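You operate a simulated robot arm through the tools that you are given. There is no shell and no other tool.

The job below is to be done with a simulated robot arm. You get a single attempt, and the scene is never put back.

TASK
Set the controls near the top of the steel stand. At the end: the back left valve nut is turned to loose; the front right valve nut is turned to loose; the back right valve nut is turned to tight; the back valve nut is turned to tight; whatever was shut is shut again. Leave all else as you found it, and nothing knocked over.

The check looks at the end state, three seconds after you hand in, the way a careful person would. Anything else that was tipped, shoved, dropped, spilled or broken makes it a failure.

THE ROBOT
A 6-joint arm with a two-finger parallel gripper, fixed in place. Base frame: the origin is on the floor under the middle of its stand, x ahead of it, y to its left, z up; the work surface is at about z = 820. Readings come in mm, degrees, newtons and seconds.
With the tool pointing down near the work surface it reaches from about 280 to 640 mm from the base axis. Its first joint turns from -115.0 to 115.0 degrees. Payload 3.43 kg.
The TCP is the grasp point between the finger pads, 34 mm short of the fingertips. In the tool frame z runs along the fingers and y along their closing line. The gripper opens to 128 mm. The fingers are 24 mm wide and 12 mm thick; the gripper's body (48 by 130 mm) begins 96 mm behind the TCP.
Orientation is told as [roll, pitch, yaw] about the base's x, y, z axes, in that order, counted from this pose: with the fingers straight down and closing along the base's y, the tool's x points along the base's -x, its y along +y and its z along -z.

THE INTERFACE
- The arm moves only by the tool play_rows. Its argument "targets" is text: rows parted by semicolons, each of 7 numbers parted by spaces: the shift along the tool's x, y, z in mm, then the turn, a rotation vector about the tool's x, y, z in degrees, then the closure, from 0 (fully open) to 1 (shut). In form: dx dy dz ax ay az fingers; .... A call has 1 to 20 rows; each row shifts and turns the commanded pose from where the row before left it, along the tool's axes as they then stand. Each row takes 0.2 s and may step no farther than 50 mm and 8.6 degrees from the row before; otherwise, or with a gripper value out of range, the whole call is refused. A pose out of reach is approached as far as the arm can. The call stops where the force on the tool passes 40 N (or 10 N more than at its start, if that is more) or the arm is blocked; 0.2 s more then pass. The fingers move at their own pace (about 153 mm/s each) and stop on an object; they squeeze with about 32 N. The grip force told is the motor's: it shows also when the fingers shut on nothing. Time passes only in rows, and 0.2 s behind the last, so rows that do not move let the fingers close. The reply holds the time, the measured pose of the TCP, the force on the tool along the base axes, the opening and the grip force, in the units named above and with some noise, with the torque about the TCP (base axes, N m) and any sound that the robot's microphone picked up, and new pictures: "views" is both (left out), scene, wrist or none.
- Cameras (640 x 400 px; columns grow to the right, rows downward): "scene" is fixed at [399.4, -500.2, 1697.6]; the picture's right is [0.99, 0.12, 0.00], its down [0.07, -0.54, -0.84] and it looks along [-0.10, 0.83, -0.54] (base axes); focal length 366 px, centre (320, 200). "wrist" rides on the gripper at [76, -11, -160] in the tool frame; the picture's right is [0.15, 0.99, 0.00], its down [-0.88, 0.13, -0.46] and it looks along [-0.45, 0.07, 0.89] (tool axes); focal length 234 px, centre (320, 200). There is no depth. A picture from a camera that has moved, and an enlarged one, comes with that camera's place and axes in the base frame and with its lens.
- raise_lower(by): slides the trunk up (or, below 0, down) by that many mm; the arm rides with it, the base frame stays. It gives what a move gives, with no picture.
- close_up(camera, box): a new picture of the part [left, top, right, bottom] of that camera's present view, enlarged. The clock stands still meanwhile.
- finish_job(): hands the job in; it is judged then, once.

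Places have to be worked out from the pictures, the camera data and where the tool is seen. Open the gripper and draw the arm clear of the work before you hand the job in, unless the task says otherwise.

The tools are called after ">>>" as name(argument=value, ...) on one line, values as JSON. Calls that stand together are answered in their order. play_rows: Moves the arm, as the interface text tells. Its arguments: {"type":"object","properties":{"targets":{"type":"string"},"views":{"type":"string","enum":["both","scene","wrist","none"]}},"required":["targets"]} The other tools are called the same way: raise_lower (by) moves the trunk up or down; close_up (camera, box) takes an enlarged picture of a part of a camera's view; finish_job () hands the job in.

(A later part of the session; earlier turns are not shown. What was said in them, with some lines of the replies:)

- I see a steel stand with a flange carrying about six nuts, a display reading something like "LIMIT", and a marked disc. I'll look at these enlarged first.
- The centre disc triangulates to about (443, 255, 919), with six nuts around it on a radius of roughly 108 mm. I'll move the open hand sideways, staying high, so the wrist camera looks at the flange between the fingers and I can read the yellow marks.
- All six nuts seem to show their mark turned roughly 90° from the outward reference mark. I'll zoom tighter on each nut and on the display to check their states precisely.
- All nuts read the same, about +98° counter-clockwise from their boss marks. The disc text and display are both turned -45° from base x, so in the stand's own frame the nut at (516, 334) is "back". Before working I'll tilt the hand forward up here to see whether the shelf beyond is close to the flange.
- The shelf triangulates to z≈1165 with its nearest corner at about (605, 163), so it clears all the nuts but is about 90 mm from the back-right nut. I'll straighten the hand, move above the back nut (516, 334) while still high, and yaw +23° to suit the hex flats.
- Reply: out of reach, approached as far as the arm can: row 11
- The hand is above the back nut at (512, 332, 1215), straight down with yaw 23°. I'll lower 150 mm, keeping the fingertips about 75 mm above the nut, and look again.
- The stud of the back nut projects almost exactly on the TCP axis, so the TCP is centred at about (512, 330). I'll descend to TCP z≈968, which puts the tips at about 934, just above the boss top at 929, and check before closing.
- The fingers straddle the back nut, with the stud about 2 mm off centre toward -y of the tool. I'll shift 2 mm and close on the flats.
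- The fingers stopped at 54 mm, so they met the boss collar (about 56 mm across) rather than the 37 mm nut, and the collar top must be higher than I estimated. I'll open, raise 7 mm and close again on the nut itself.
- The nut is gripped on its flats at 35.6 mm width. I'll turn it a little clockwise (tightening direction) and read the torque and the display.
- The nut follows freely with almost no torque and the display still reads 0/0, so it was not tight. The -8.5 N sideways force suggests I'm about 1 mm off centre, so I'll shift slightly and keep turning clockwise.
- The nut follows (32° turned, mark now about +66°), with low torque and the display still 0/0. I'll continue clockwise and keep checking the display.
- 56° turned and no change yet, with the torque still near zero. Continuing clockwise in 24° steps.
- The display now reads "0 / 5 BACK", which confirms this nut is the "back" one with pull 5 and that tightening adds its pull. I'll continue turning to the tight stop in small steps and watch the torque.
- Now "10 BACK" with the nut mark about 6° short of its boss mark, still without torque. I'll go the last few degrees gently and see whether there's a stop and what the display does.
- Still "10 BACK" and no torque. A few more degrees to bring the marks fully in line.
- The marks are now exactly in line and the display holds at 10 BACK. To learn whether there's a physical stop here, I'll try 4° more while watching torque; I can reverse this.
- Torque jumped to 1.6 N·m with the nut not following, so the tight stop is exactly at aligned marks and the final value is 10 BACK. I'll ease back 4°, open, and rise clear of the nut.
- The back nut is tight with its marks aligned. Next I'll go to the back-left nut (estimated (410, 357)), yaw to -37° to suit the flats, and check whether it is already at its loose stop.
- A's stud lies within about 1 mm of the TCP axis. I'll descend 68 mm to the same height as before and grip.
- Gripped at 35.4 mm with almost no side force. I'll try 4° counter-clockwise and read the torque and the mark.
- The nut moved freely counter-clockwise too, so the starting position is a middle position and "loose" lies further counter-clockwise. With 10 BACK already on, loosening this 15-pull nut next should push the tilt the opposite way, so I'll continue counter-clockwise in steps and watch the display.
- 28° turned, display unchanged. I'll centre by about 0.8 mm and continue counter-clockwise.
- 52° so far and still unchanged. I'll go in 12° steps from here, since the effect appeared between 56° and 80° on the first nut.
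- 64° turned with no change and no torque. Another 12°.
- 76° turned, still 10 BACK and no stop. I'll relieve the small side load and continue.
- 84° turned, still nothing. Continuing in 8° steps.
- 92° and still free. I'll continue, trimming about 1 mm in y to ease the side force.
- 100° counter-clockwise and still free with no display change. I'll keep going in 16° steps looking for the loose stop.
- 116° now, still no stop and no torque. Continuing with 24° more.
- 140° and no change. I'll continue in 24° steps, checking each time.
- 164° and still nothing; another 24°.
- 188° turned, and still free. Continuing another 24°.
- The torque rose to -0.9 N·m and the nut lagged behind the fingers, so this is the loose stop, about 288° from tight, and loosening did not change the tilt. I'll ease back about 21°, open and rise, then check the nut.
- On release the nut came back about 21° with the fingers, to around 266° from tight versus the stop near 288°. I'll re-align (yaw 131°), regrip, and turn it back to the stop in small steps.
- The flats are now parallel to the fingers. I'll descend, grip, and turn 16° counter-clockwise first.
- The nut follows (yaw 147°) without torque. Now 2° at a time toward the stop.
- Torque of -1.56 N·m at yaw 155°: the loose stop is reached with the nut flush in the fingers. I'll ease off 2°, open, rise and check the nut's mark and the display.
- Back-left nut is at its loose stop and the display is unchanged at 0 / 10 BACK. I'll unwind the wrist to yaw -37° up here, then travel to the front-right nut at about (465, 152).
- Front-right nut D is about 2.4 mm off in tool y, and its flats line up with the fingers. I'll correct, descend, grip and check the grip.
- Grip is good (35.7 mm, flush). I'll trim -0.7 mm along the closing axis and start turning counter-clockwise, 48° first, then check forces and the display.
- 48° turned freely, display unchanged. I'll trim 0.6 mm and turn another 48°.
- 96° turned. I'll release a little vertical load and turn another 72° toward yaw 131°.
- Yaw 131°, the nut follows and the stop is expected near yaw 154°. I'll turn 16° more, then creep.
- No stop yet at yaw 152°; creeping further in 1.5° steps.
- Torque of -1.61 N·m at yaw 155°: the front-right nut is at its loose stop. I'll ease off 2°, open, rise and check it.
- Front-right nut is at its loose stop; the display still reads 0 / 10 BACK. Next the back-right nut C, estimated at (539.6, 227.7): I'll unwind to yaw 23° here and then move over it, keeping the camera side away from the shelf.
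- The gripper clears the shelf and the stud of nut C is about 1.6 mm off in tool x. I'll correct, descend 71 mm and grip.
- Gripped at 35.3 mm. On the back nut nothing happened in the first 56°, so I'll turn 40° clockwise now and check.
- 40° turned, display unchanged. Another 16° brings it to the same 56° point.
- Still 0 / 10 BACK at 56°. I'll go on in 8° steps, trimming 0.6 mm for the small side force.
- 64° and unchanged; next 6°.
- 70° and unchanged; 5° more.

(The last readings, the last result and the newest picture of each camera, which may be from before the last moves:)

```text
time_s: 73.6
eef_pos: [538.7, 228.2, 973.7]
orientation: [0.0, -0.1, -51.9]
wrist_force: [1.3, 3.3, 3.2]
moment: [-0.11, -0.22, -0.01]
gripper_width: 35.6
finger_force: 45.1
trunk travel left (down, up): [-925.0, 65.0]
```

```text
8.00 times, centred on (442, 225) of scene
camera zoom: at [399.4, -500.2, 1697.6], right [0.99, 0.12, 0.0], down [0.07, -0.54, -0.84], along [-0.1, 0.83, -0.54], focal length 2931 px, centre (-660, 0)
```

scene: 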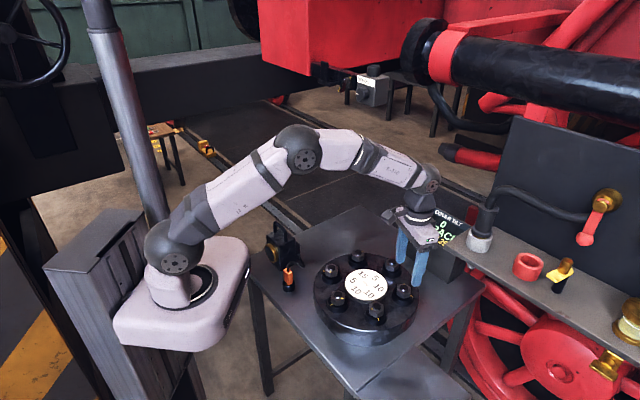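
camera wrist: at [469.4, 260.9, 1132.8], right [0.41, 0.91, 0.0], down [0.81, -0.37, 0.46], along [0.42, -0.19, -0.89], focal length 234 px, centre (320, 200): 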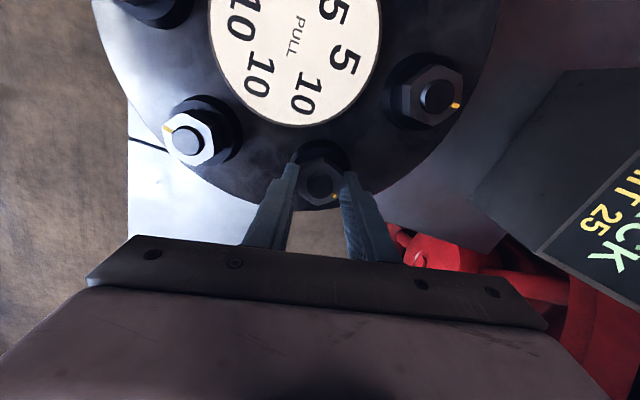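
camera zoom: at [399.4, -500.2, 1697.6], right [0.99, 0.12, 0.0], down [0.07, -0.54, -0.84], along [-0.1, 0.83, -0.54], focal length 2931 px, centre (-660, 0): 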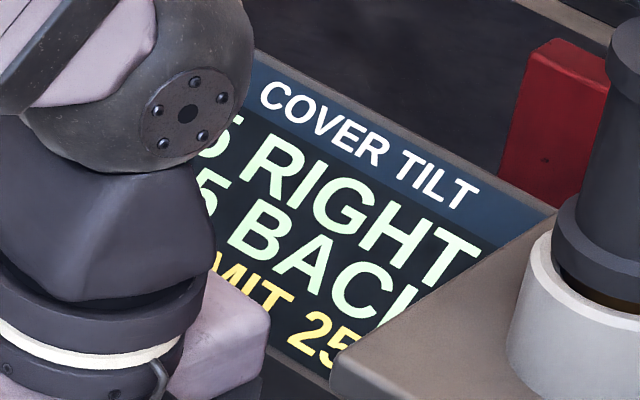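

The display now reads 5 RIGHT / 15 BACK at 75°, so this nut adds to both axes. I'll proceed in 3° steps and stop if either value heads past 25.

>>> play_rows(targets="0 0 0 0 0 3 1; 0 0 0 0 0 0 1", views="none")

>>> close_up(camera="scene", box=[405, 200, 480, 250])

>>> close_up(camera="wrist", box=[440, 0, 640, 320])

```text
time_s: 74.2
eef_pos: [539.3, 227.6, 972.8]
orientation: [0.0, 0.0, -54.8]
wrist_force: [2.2, 4.6, 2.5]
moment: [-0.02, -0.17, 0.02]
gripper_width: 35.6
finger_force: 44.3
trunk travel left (down, up): [-925.0, 65.0]
```

```text
8.00 times, centred on (442, 225) of scene
camera zoom: at [399.4, -500.2, 1697.6], right [0.99, 0.12, 0.0], down [0.07, -0.54, -0.84], along [-0.1, 0.83, -0.54], focal length 2931 px, centre (-660, 0)
```

zoom: 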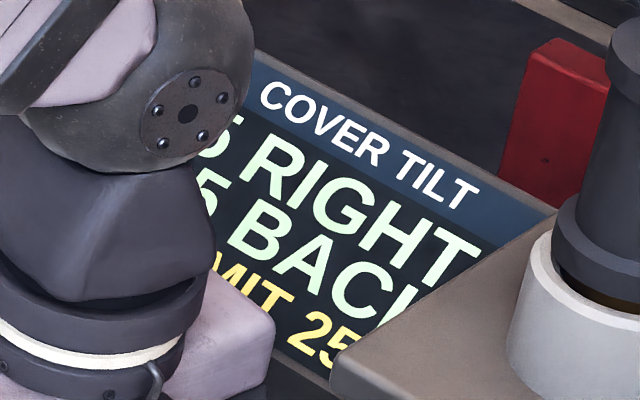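

```text
1.25 times, centred on (540, 160) of wrist
camera zoom: at [486.8, 285.0, 1132.7], right [0.72, 0.69, 0.0], down [0.61, -0.64, 0.46], along [0.31, -0.33, -0.89], focal length 293 px, centre (45, 250)
```

zoom: 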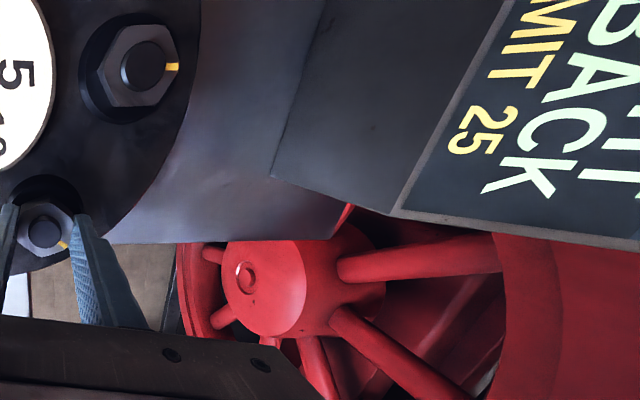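

Unchanged at 78° (5 RIGHT / 15 BACK). Another 3°.

>>> play_rows(targets="0 0 0 0 0 3 1; 0 0 0 0 0 0 1", views="none")

>>> close_up(camera="scene", box=[405, 200, 480, 250])

```text
time_s: 74.8
eef_pos: [539.9, 229.5, 973.2]
orientation: [0.0, 0.0, -57.8]
wrist_force: [1.6, 5.4, 4.6]
moment: [0.03, 0.05, -0.01]
gripper_width: 35.6
finger_force: 44.9
trunk travel left (down, up): [-925.0, 65.0]
```

```text
8.00 times, centred on (442, 225) of scene
camera zoom: at [399.4, -500.2, 1697.6], right [0.99, 0.12, 0.0], down [0.07, -0.54, -0.84], along [-0.1, 0.83, -0.54], focal length 2931 px, centre (-660, 0)
```

zoom: 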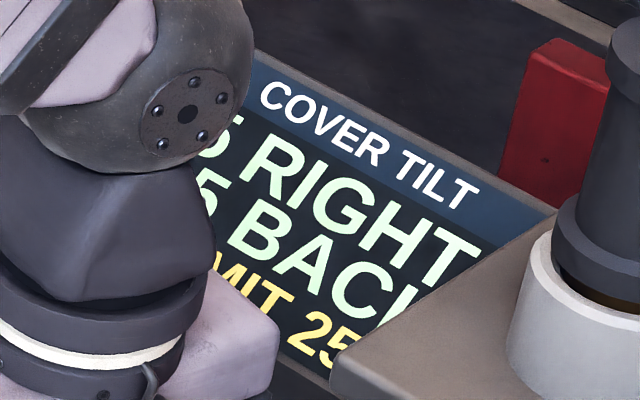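

Still 5 RIGHT / 15 BACK at 81°. Continuing with 3°.

>>> play_rows(targets="0 0.5 0 0 0 3 1; 0 0 0 0 0 0 1", views="none")

>>> close_up(camera="scene", box=[405, 200, 480, 250])

```text
time_s: 75.4
eef_pos: [539.1, 228.5, 973.8]
orientation: [0.0, -0.1, -60.9]
wrist_force: [0.8, 3.6, 4.1]
moment: [0.29, -0.13, -0.03]
gripper_width: 35.5
finger_force: 45.1
trunk travel left (down, up): [-925.0, 65.0]
```

```text
8.00 times, centred on (442, 225) of scene
camera zoom: at [399.4, -500.2, 1697.6], right [0.99, 0.12, 0.0], down [0.07, -0.54, -0.84], along [-0.1, 0.83, -0.54], focal length 2931 px, centre (-660, 0)
```

zoom: 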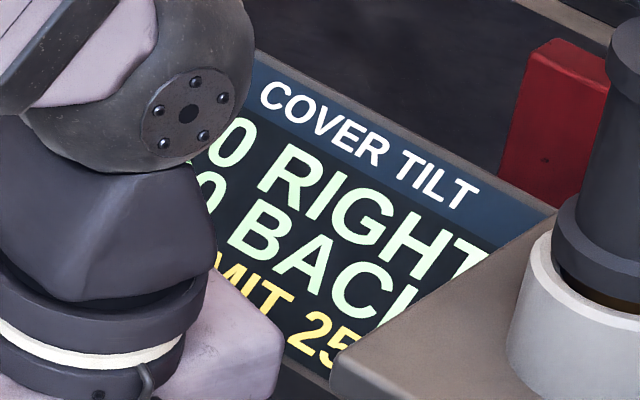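

Now 10 RIGHT / 20 BACK, which matches this nut's full pull of 10 and stays under 25. I'll carry on toward aligned marks (yaw -75°), checking that it goes no higher.

>>> play_rows(targets="0 0.3 0 0 0 3 1; 0 0 0 0 0 0 1", views="none")

>>> close_up(camera="scene", box=[405, 200, 480, 250])

```text
time_s: 76.0
eef_pos: [540.3, 228.6, 973.6]
orientation: [-0.1, 0.0, -63.8]
wrist_force: [1.0, 2.4, 3.4]
moment: [0.0, 0.05, -0.03]
gripper_width: 35.6
finger_force: 44.6
trunk travel left (down, up): [-925.0, 65.0]
```

```text
8.00 times, centred on (442, 225) of scene
camera zoom: at [399.4, -500.2, 1697.6], right [0.99, 0.12, 0.0], down [0.07, -0.54, -0.84], along [-0.1, 0.83, -0.54], focal length 2931 px, centre (-660, 0)
```

zoom: 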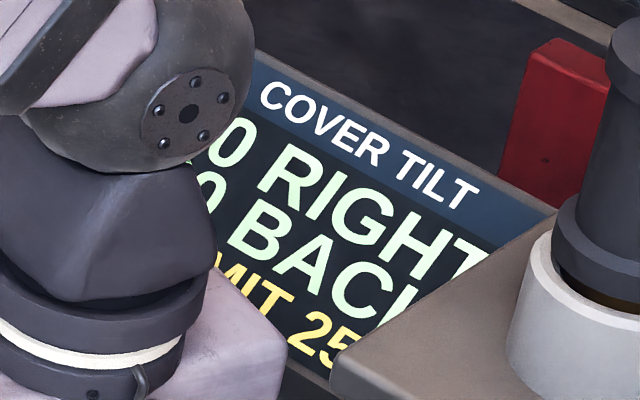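

Holding at 10 RIGHT / 20 BACK at 87°. Continuing with 3° steps.

>>> play_rows(targets="0 0 0 0 0 3 1; 0 0 0 0 0 0 1", views="none")

>>> close_up(camera="scene", box=[405, 200, 480, 250])

>>> close_up(camera="wrist", box=[260, 130, 380, 220])

```text
time_s: 76.6
eef_pos: [539.3, 228.7, 973.5]
orientation: [0.0, 0.0, -67.0]
wrist_force: [0.6, 1.1, 1.8]
moment: [-0.19, -0.25, 0.0]
gripper_width: 35.5
finger_force: 45.3
trunk travel left (down, up): [-925.0, 65.0]
```

```text
8.00 times, centred on (442, 225) of scene
camera zoom: at [399.4, -500.2, 1697.6], right [0.99, 0.12, 0.0], down [0.07, -0.54, -0.84], along [-0.1, 0.83, -0.54], focal length 2931 px, centre (-660, 0)
```

zoom: 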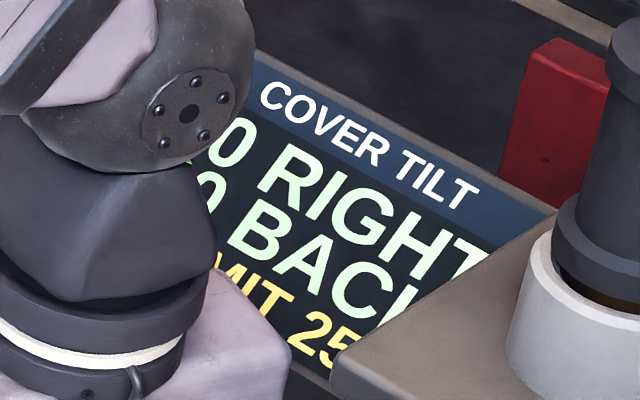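

```text
4.44 times, centred on (320, 175) of wrist
camera zoom: at [499.8, 295.0, 1132.6], right [0.85, 0.52, 0.0], down [0.47, -0.76, 0.46], along [0.24, -0.39, -0.89], focal length 1041 px, centre (320, 311)
```

zoom: 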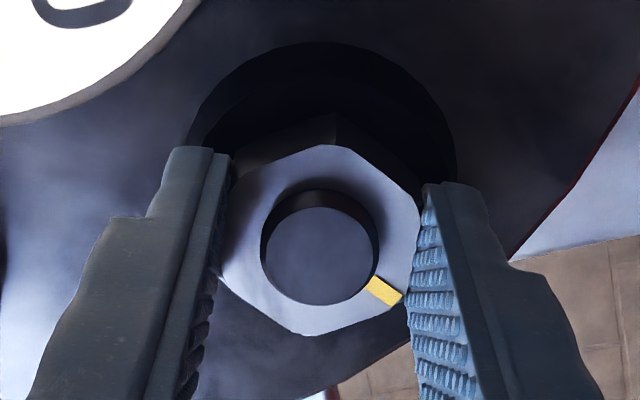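

Stable at 90°. I'll continue 3° at a time to the expected alignment near yaw -75°.

>>> play_rows(targets="0 0 0 0 0 3 1; 0 0 0 0 0 0 1", views="none")

>>> close_up(camera="scene", box=[405, 200, 480, 250])

```text
time_s: 77.2
eef_pos: [538.7, 227.7, 973.0]
orientation: [0.0, 0.0, -69.9]
wrist_force: [-0.5, 1.5, 0.9]
moment: [-0.26, -0.12, 0.0]
gripper_width: 35.7
finger_force: 44.7
trunk travel left (down, up): [-925.0, 65.0]
```

```text
8.00 times, centred on (442, 225) of scene
camera zoom: at [399.4, -500.2, 1697.6], right [0.99, 0.12, 0.0], down [0.07, -0.54, -0.84], along [-0.1, 0.83, -0.54], focal length 2931 px, centre (-660, 0)
```

zoom: 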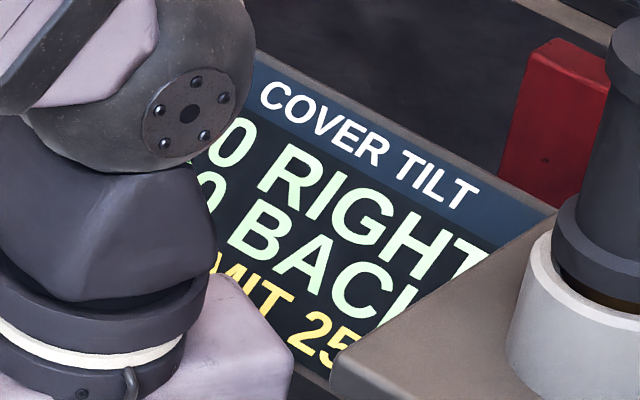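

Still 10 / 20 at yaw -70°. Going on to the stop in small steps.

>>> play_rows(targets="0 0 0 0 0 2.5 1; 0 0 0 0 0 0 1", views="none")

>>> close_up(camera="scene", box=[405, 200, 480, 250])

```text
time_s: 77.8
eef_pos: [539.8, 228.9, 972.9]
orientation: [0.1, 0.0, -72.4]
wrist_force: [0.2, 0.8, 1.3]
moment: [-0.27, -0.01, -0.06]
gripper_width: 35.4
finger_force: 45.2
trunk travel left (down, up): [-925.0, 65.0]
```

```text
8.00 times, centred on (442, 225) of scene
camera zoom: at [399.4, -500.2, 1697.6], right [0.99, 0.12, 0.0], down [0.07, -0.54, -0.84], along [-0.1, 0.83, -0.54], focal length 2931 px, centre (-660, 0)
```

zoom: 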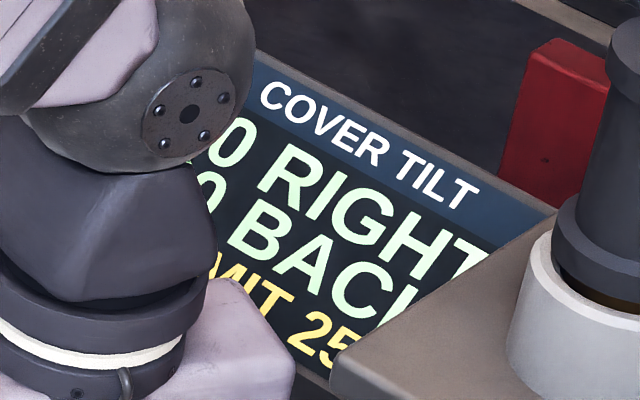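

>>> play_rows(targets="0 0 0 0 0 2 1; 0 0 0 0 0 1.5 1; 0 0 0 0 0 0 1", views="none")

>>> close_up(camera="scene", box=[405, 200, 480, 250])

>>> close_up(camera="wrist", box=[260, 130, 380, 220])

```text
time_s: 78.6
eef_pos: [539.6, 227.4, 973.9]
orientation: [0.0, 0.0, -75.9]
wrist_force: [-2.4, 0.7, -0.7]
moment: [0.08, -0.04, 1.05]
gripper_width: 35.3
finger_force: 44.9
trunk travel left (down, up): [-925.0, 65.0]
```

```text
8.00 times, centred on (442, 225) of scene
camera zoom: at [399.4, -500.2, 1697.6], right [0.99, 0.12, 0.0], down [0.07, -0.54, -0.84], along [-0.1, 0.83, -0.54], focal length 2931 px, centre (-660, 0)
```

zoom: 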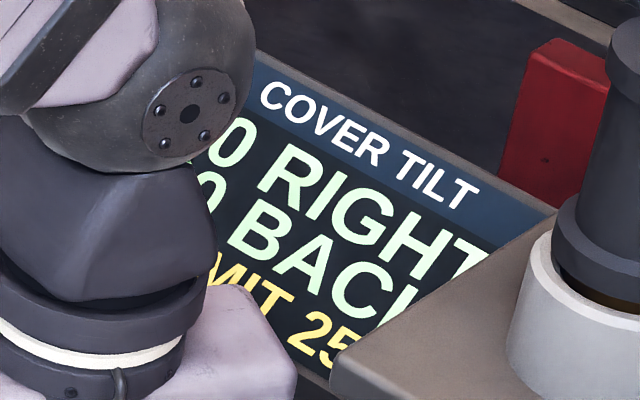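

```text
4.44 times, centred on (320, 175) of wrist
camera zoom: at [510.5, 300.4, 1132.6], right [0.92, 0.39, 0.0], down [0.34, -0.82, 0.46], along [0.18, -0.42, -0.89], focal length 1041 px, centre (320, 311)
```

zoom: 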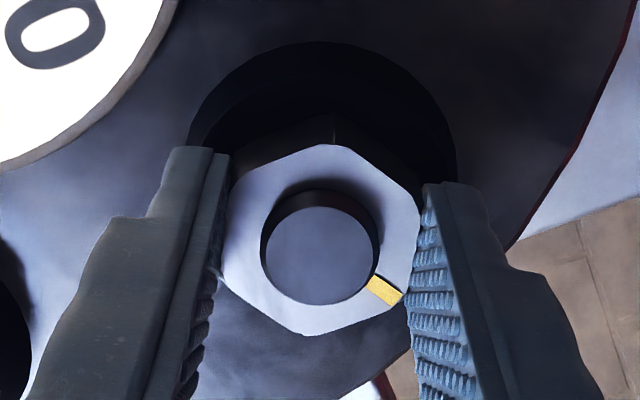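

Torque of 1.05 N·m at yaw -75.9°: the tight stop is reached, with the display at 10 RIGHT / 20 BACK. I'll ease off 1°, open, rise and verify.

>>> play_rows(targets="0 0 0 0 0 -1 1; 0 0 0 0 0 0 0.7; 0 0 0 0 0 0 0.4; 0 0 0 0 0 0 0.4; 0 0 -30 0 0 0 0.4; 0 0 -40 0 0 0 0.4; 0 0 0 0 0 0 0.4", views="both")

>>> close_up(camera="wrist", box=[260, 90, 380, 190])

```text
time_s: 80.2
eef_pos: [542.2, 227.2, 1043.1]
orientation: [0.1, 0.0, -74.9]
wrist_force: [-0.4, -0.1, -0.3]
moment: [-0.06, 0.03, 0.02]
gripper_width: 76.8
finger_force: 0.1
trunk travel left (down, up): [-925.0, 65.0]
camera wrist: at [511.4, 298.6, 1202.3], right [0.92, 0.4, 0.0], down [0.36, -0.82, 0.46], along [0.18, -0.42, -0.89], focal length 234 px, centre (320, 200)
```

scene: 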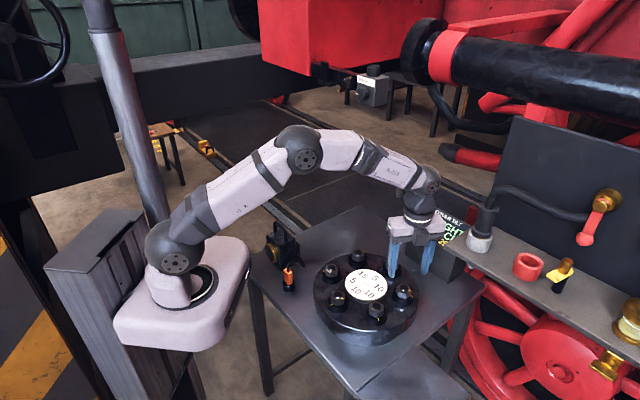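
wrist: 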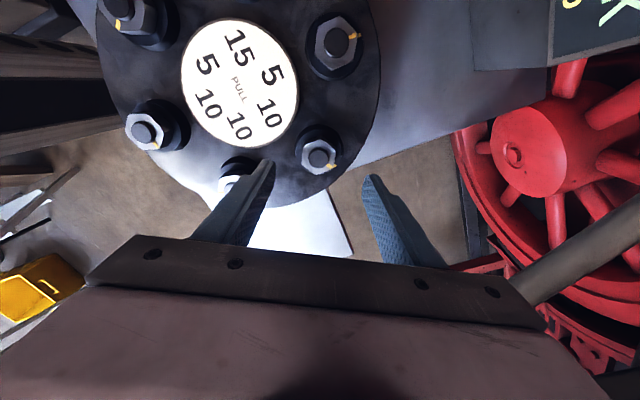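

```text
4.00 times, centred on (320, 140) of wrist
camera zoom: at [511.4, 298.6, 1202.3], right [0.92, 0.4, 0.0], down [0.36, -0.82, 0.46], along [0.18, -0.42, -0.89], focal length 937 px, centre (320, 440)
```

zoom: 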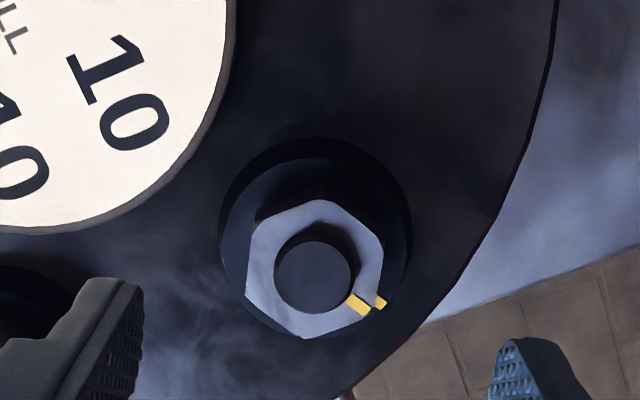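

Back-right nut is tight with its marks aligned. I'll withdraw toward the robot, away from the shelf, and rise clear so I can see the whole flange and display.

>>> play_rows(targets="9.7 -36.2 0 0 0 0 0.4; 9.7 -36.2 0 0 0 0 0.4; 9.7 -36.2 0 0 0 0 0.4; 9.7 -36.3 0 0 0 0 0.4; 0 0 -40 0 0 0 0.2; 0 0 -40 0 0 0 0; 0 0 -40 0 0 0 0; 0 0 -40 0 0 0 0; 30 -30 0 0 0 0 0; 30 -30 0 0 0 0 0; 30 -30 0 0 0 0 0; 0 0 0 0 0 -8 0; 0 0 0 0 0 -8 0; 0 0 0 0 0 -8 0; 0 0 0 0 0 -8 0; 0 0 0 0 0 -8 0; 0 0 0 0 0 -8 0; 0 0 0 0 0 -8 0; 0 0 0 0 0 -8 0; 0 0 0 0 0 0 0", views="both")

>>> close_up(camera="scene", box=[325, 240, 425, 320])

>>> close_up(camera="scene", box=[405, 200, 480, 250])

>>> close_up(camera="wrist", box=[220, 90, 420, 290])

```text
time_s: 84.4
eef_pos: [278.0, 290.1, 1203.0]
orientation: [0.0, 0.0, -10.7]
wrist_force: [0.9, 0.4, -0.2]
moment: [-0.01, 0.0, -0.01]
gripper_width: 127.9
finger_force: 0.1
trunk travel left (down, up): [-925.0, 65.0]
camera wrist: at [202.7, 295.5, 1362.5], right [0.04, 1.0, 0.0], down [0.89, -0.04, 0.46], along [0.46, -0.02, -0.89], focal length 234 px, centre (320, 200)
```

scene: 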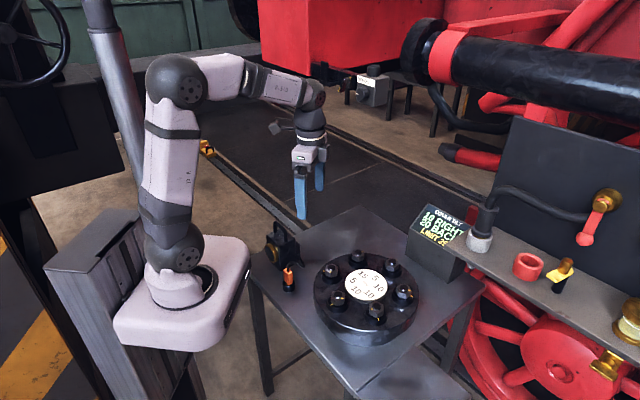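
wrist: 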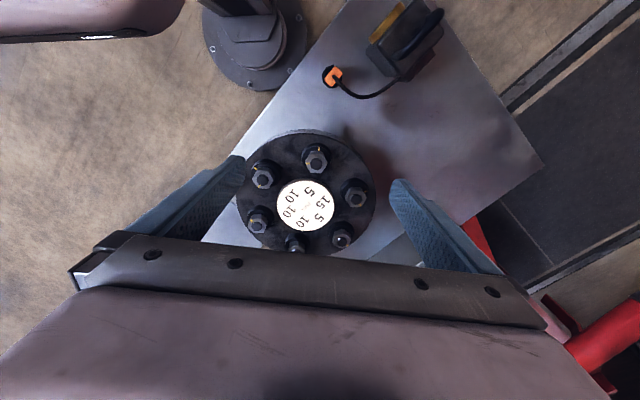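

```text
5.00 times, centred on (375, 280) of scene
camera zoom: at [399.4, -500.2, 1697.6], right [0.99, 0.12, 0.0], down [0.07, -0.54, -0.84], along [-0.1, 0.83, -0.54], focal length 1832 px, centre (45, -200)
```

zoom: 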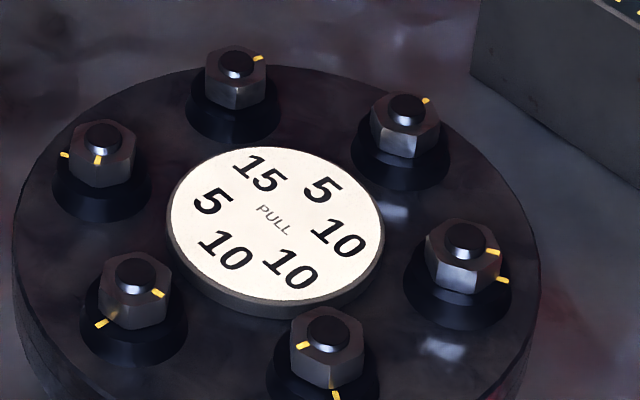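

```text
8.00 times, centred on (442, 225) of scene
camera zoom: at [399.4, -500.2, 1697.6], right [0.99, 0.12, 0.0], down [0.07, -0.54, -0.84], along [-0.1, 0.83, -0.54], focal length 2931 px, centre (-660, 0)
```

zoom: 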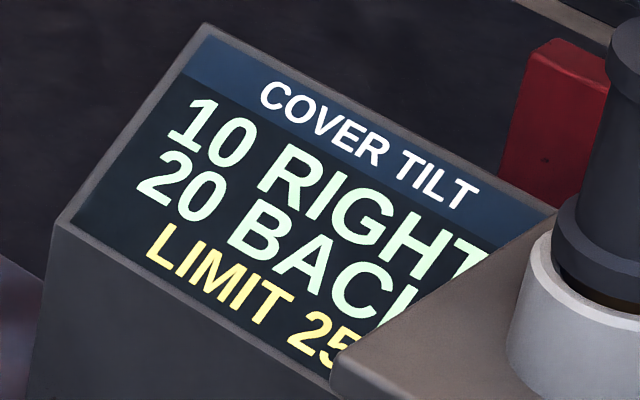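

```text
2.00 times, centred on (320, 190) of wrist
camera zoom: at [202.7, 295.5, 1362.5], right [0.04, 1.0, 0.0], down [0.89, -0.04, 0.46], along [0.46, -0.02, -0.89], focal length 468 px, centre (320, 220)
```

zoom: 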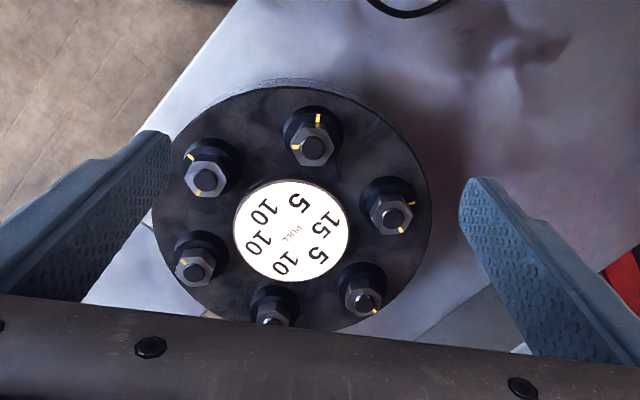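

The marks show the back and back-right nuts aligned (tight) and the back-left and front-right nuts at their loose stops. The front and front-left nuts are untouched, and the tilt is 10 RIGHT / 20 BACK, under the limit of 25. The arm is withdrawn with the gripper open and nothing else has moved, so I'm handing in.

>>> finish_job()

```text
The job is handed in.
```

I set the four valve nuts as asked and handed the job in; the result of the check hasn't come back.

| Nut | Set to | How I confirmed it |
|---|---|---|
| Back | tight | turned to its stop, marks in line |
| Back right | tight | turned to its stop, marks in line |
| Back left | loose | turned to its stop, about 289° from tight |
| Front right | loose | turned to its stop, about 289° from tight |

- **Naming:** I took "back", "left" and so on in the stand's own frame, the way its disc and display face. The display backed this up, showing BACK as I tightened the back nut and RIGHT and BACK for the back-right one.
- **Cover tilt:** it ended at 10 RIGHT / 20 BACK. It never showed above the limit of 25 at any point I checked while turning the nuts.
- **Left alone:** I did not touch the front or front-left nuts. I opened nothing that needed shutting again, and in the last pictures nothing looked tipped or moved.
- **One slip:** the gripper first closed on the back nut's collar instead of the nut. I opened it, raised the arm 7 mm and gripped again, and saw no effect from it.

The gripper is open and the arm is drawn clear of the stand.
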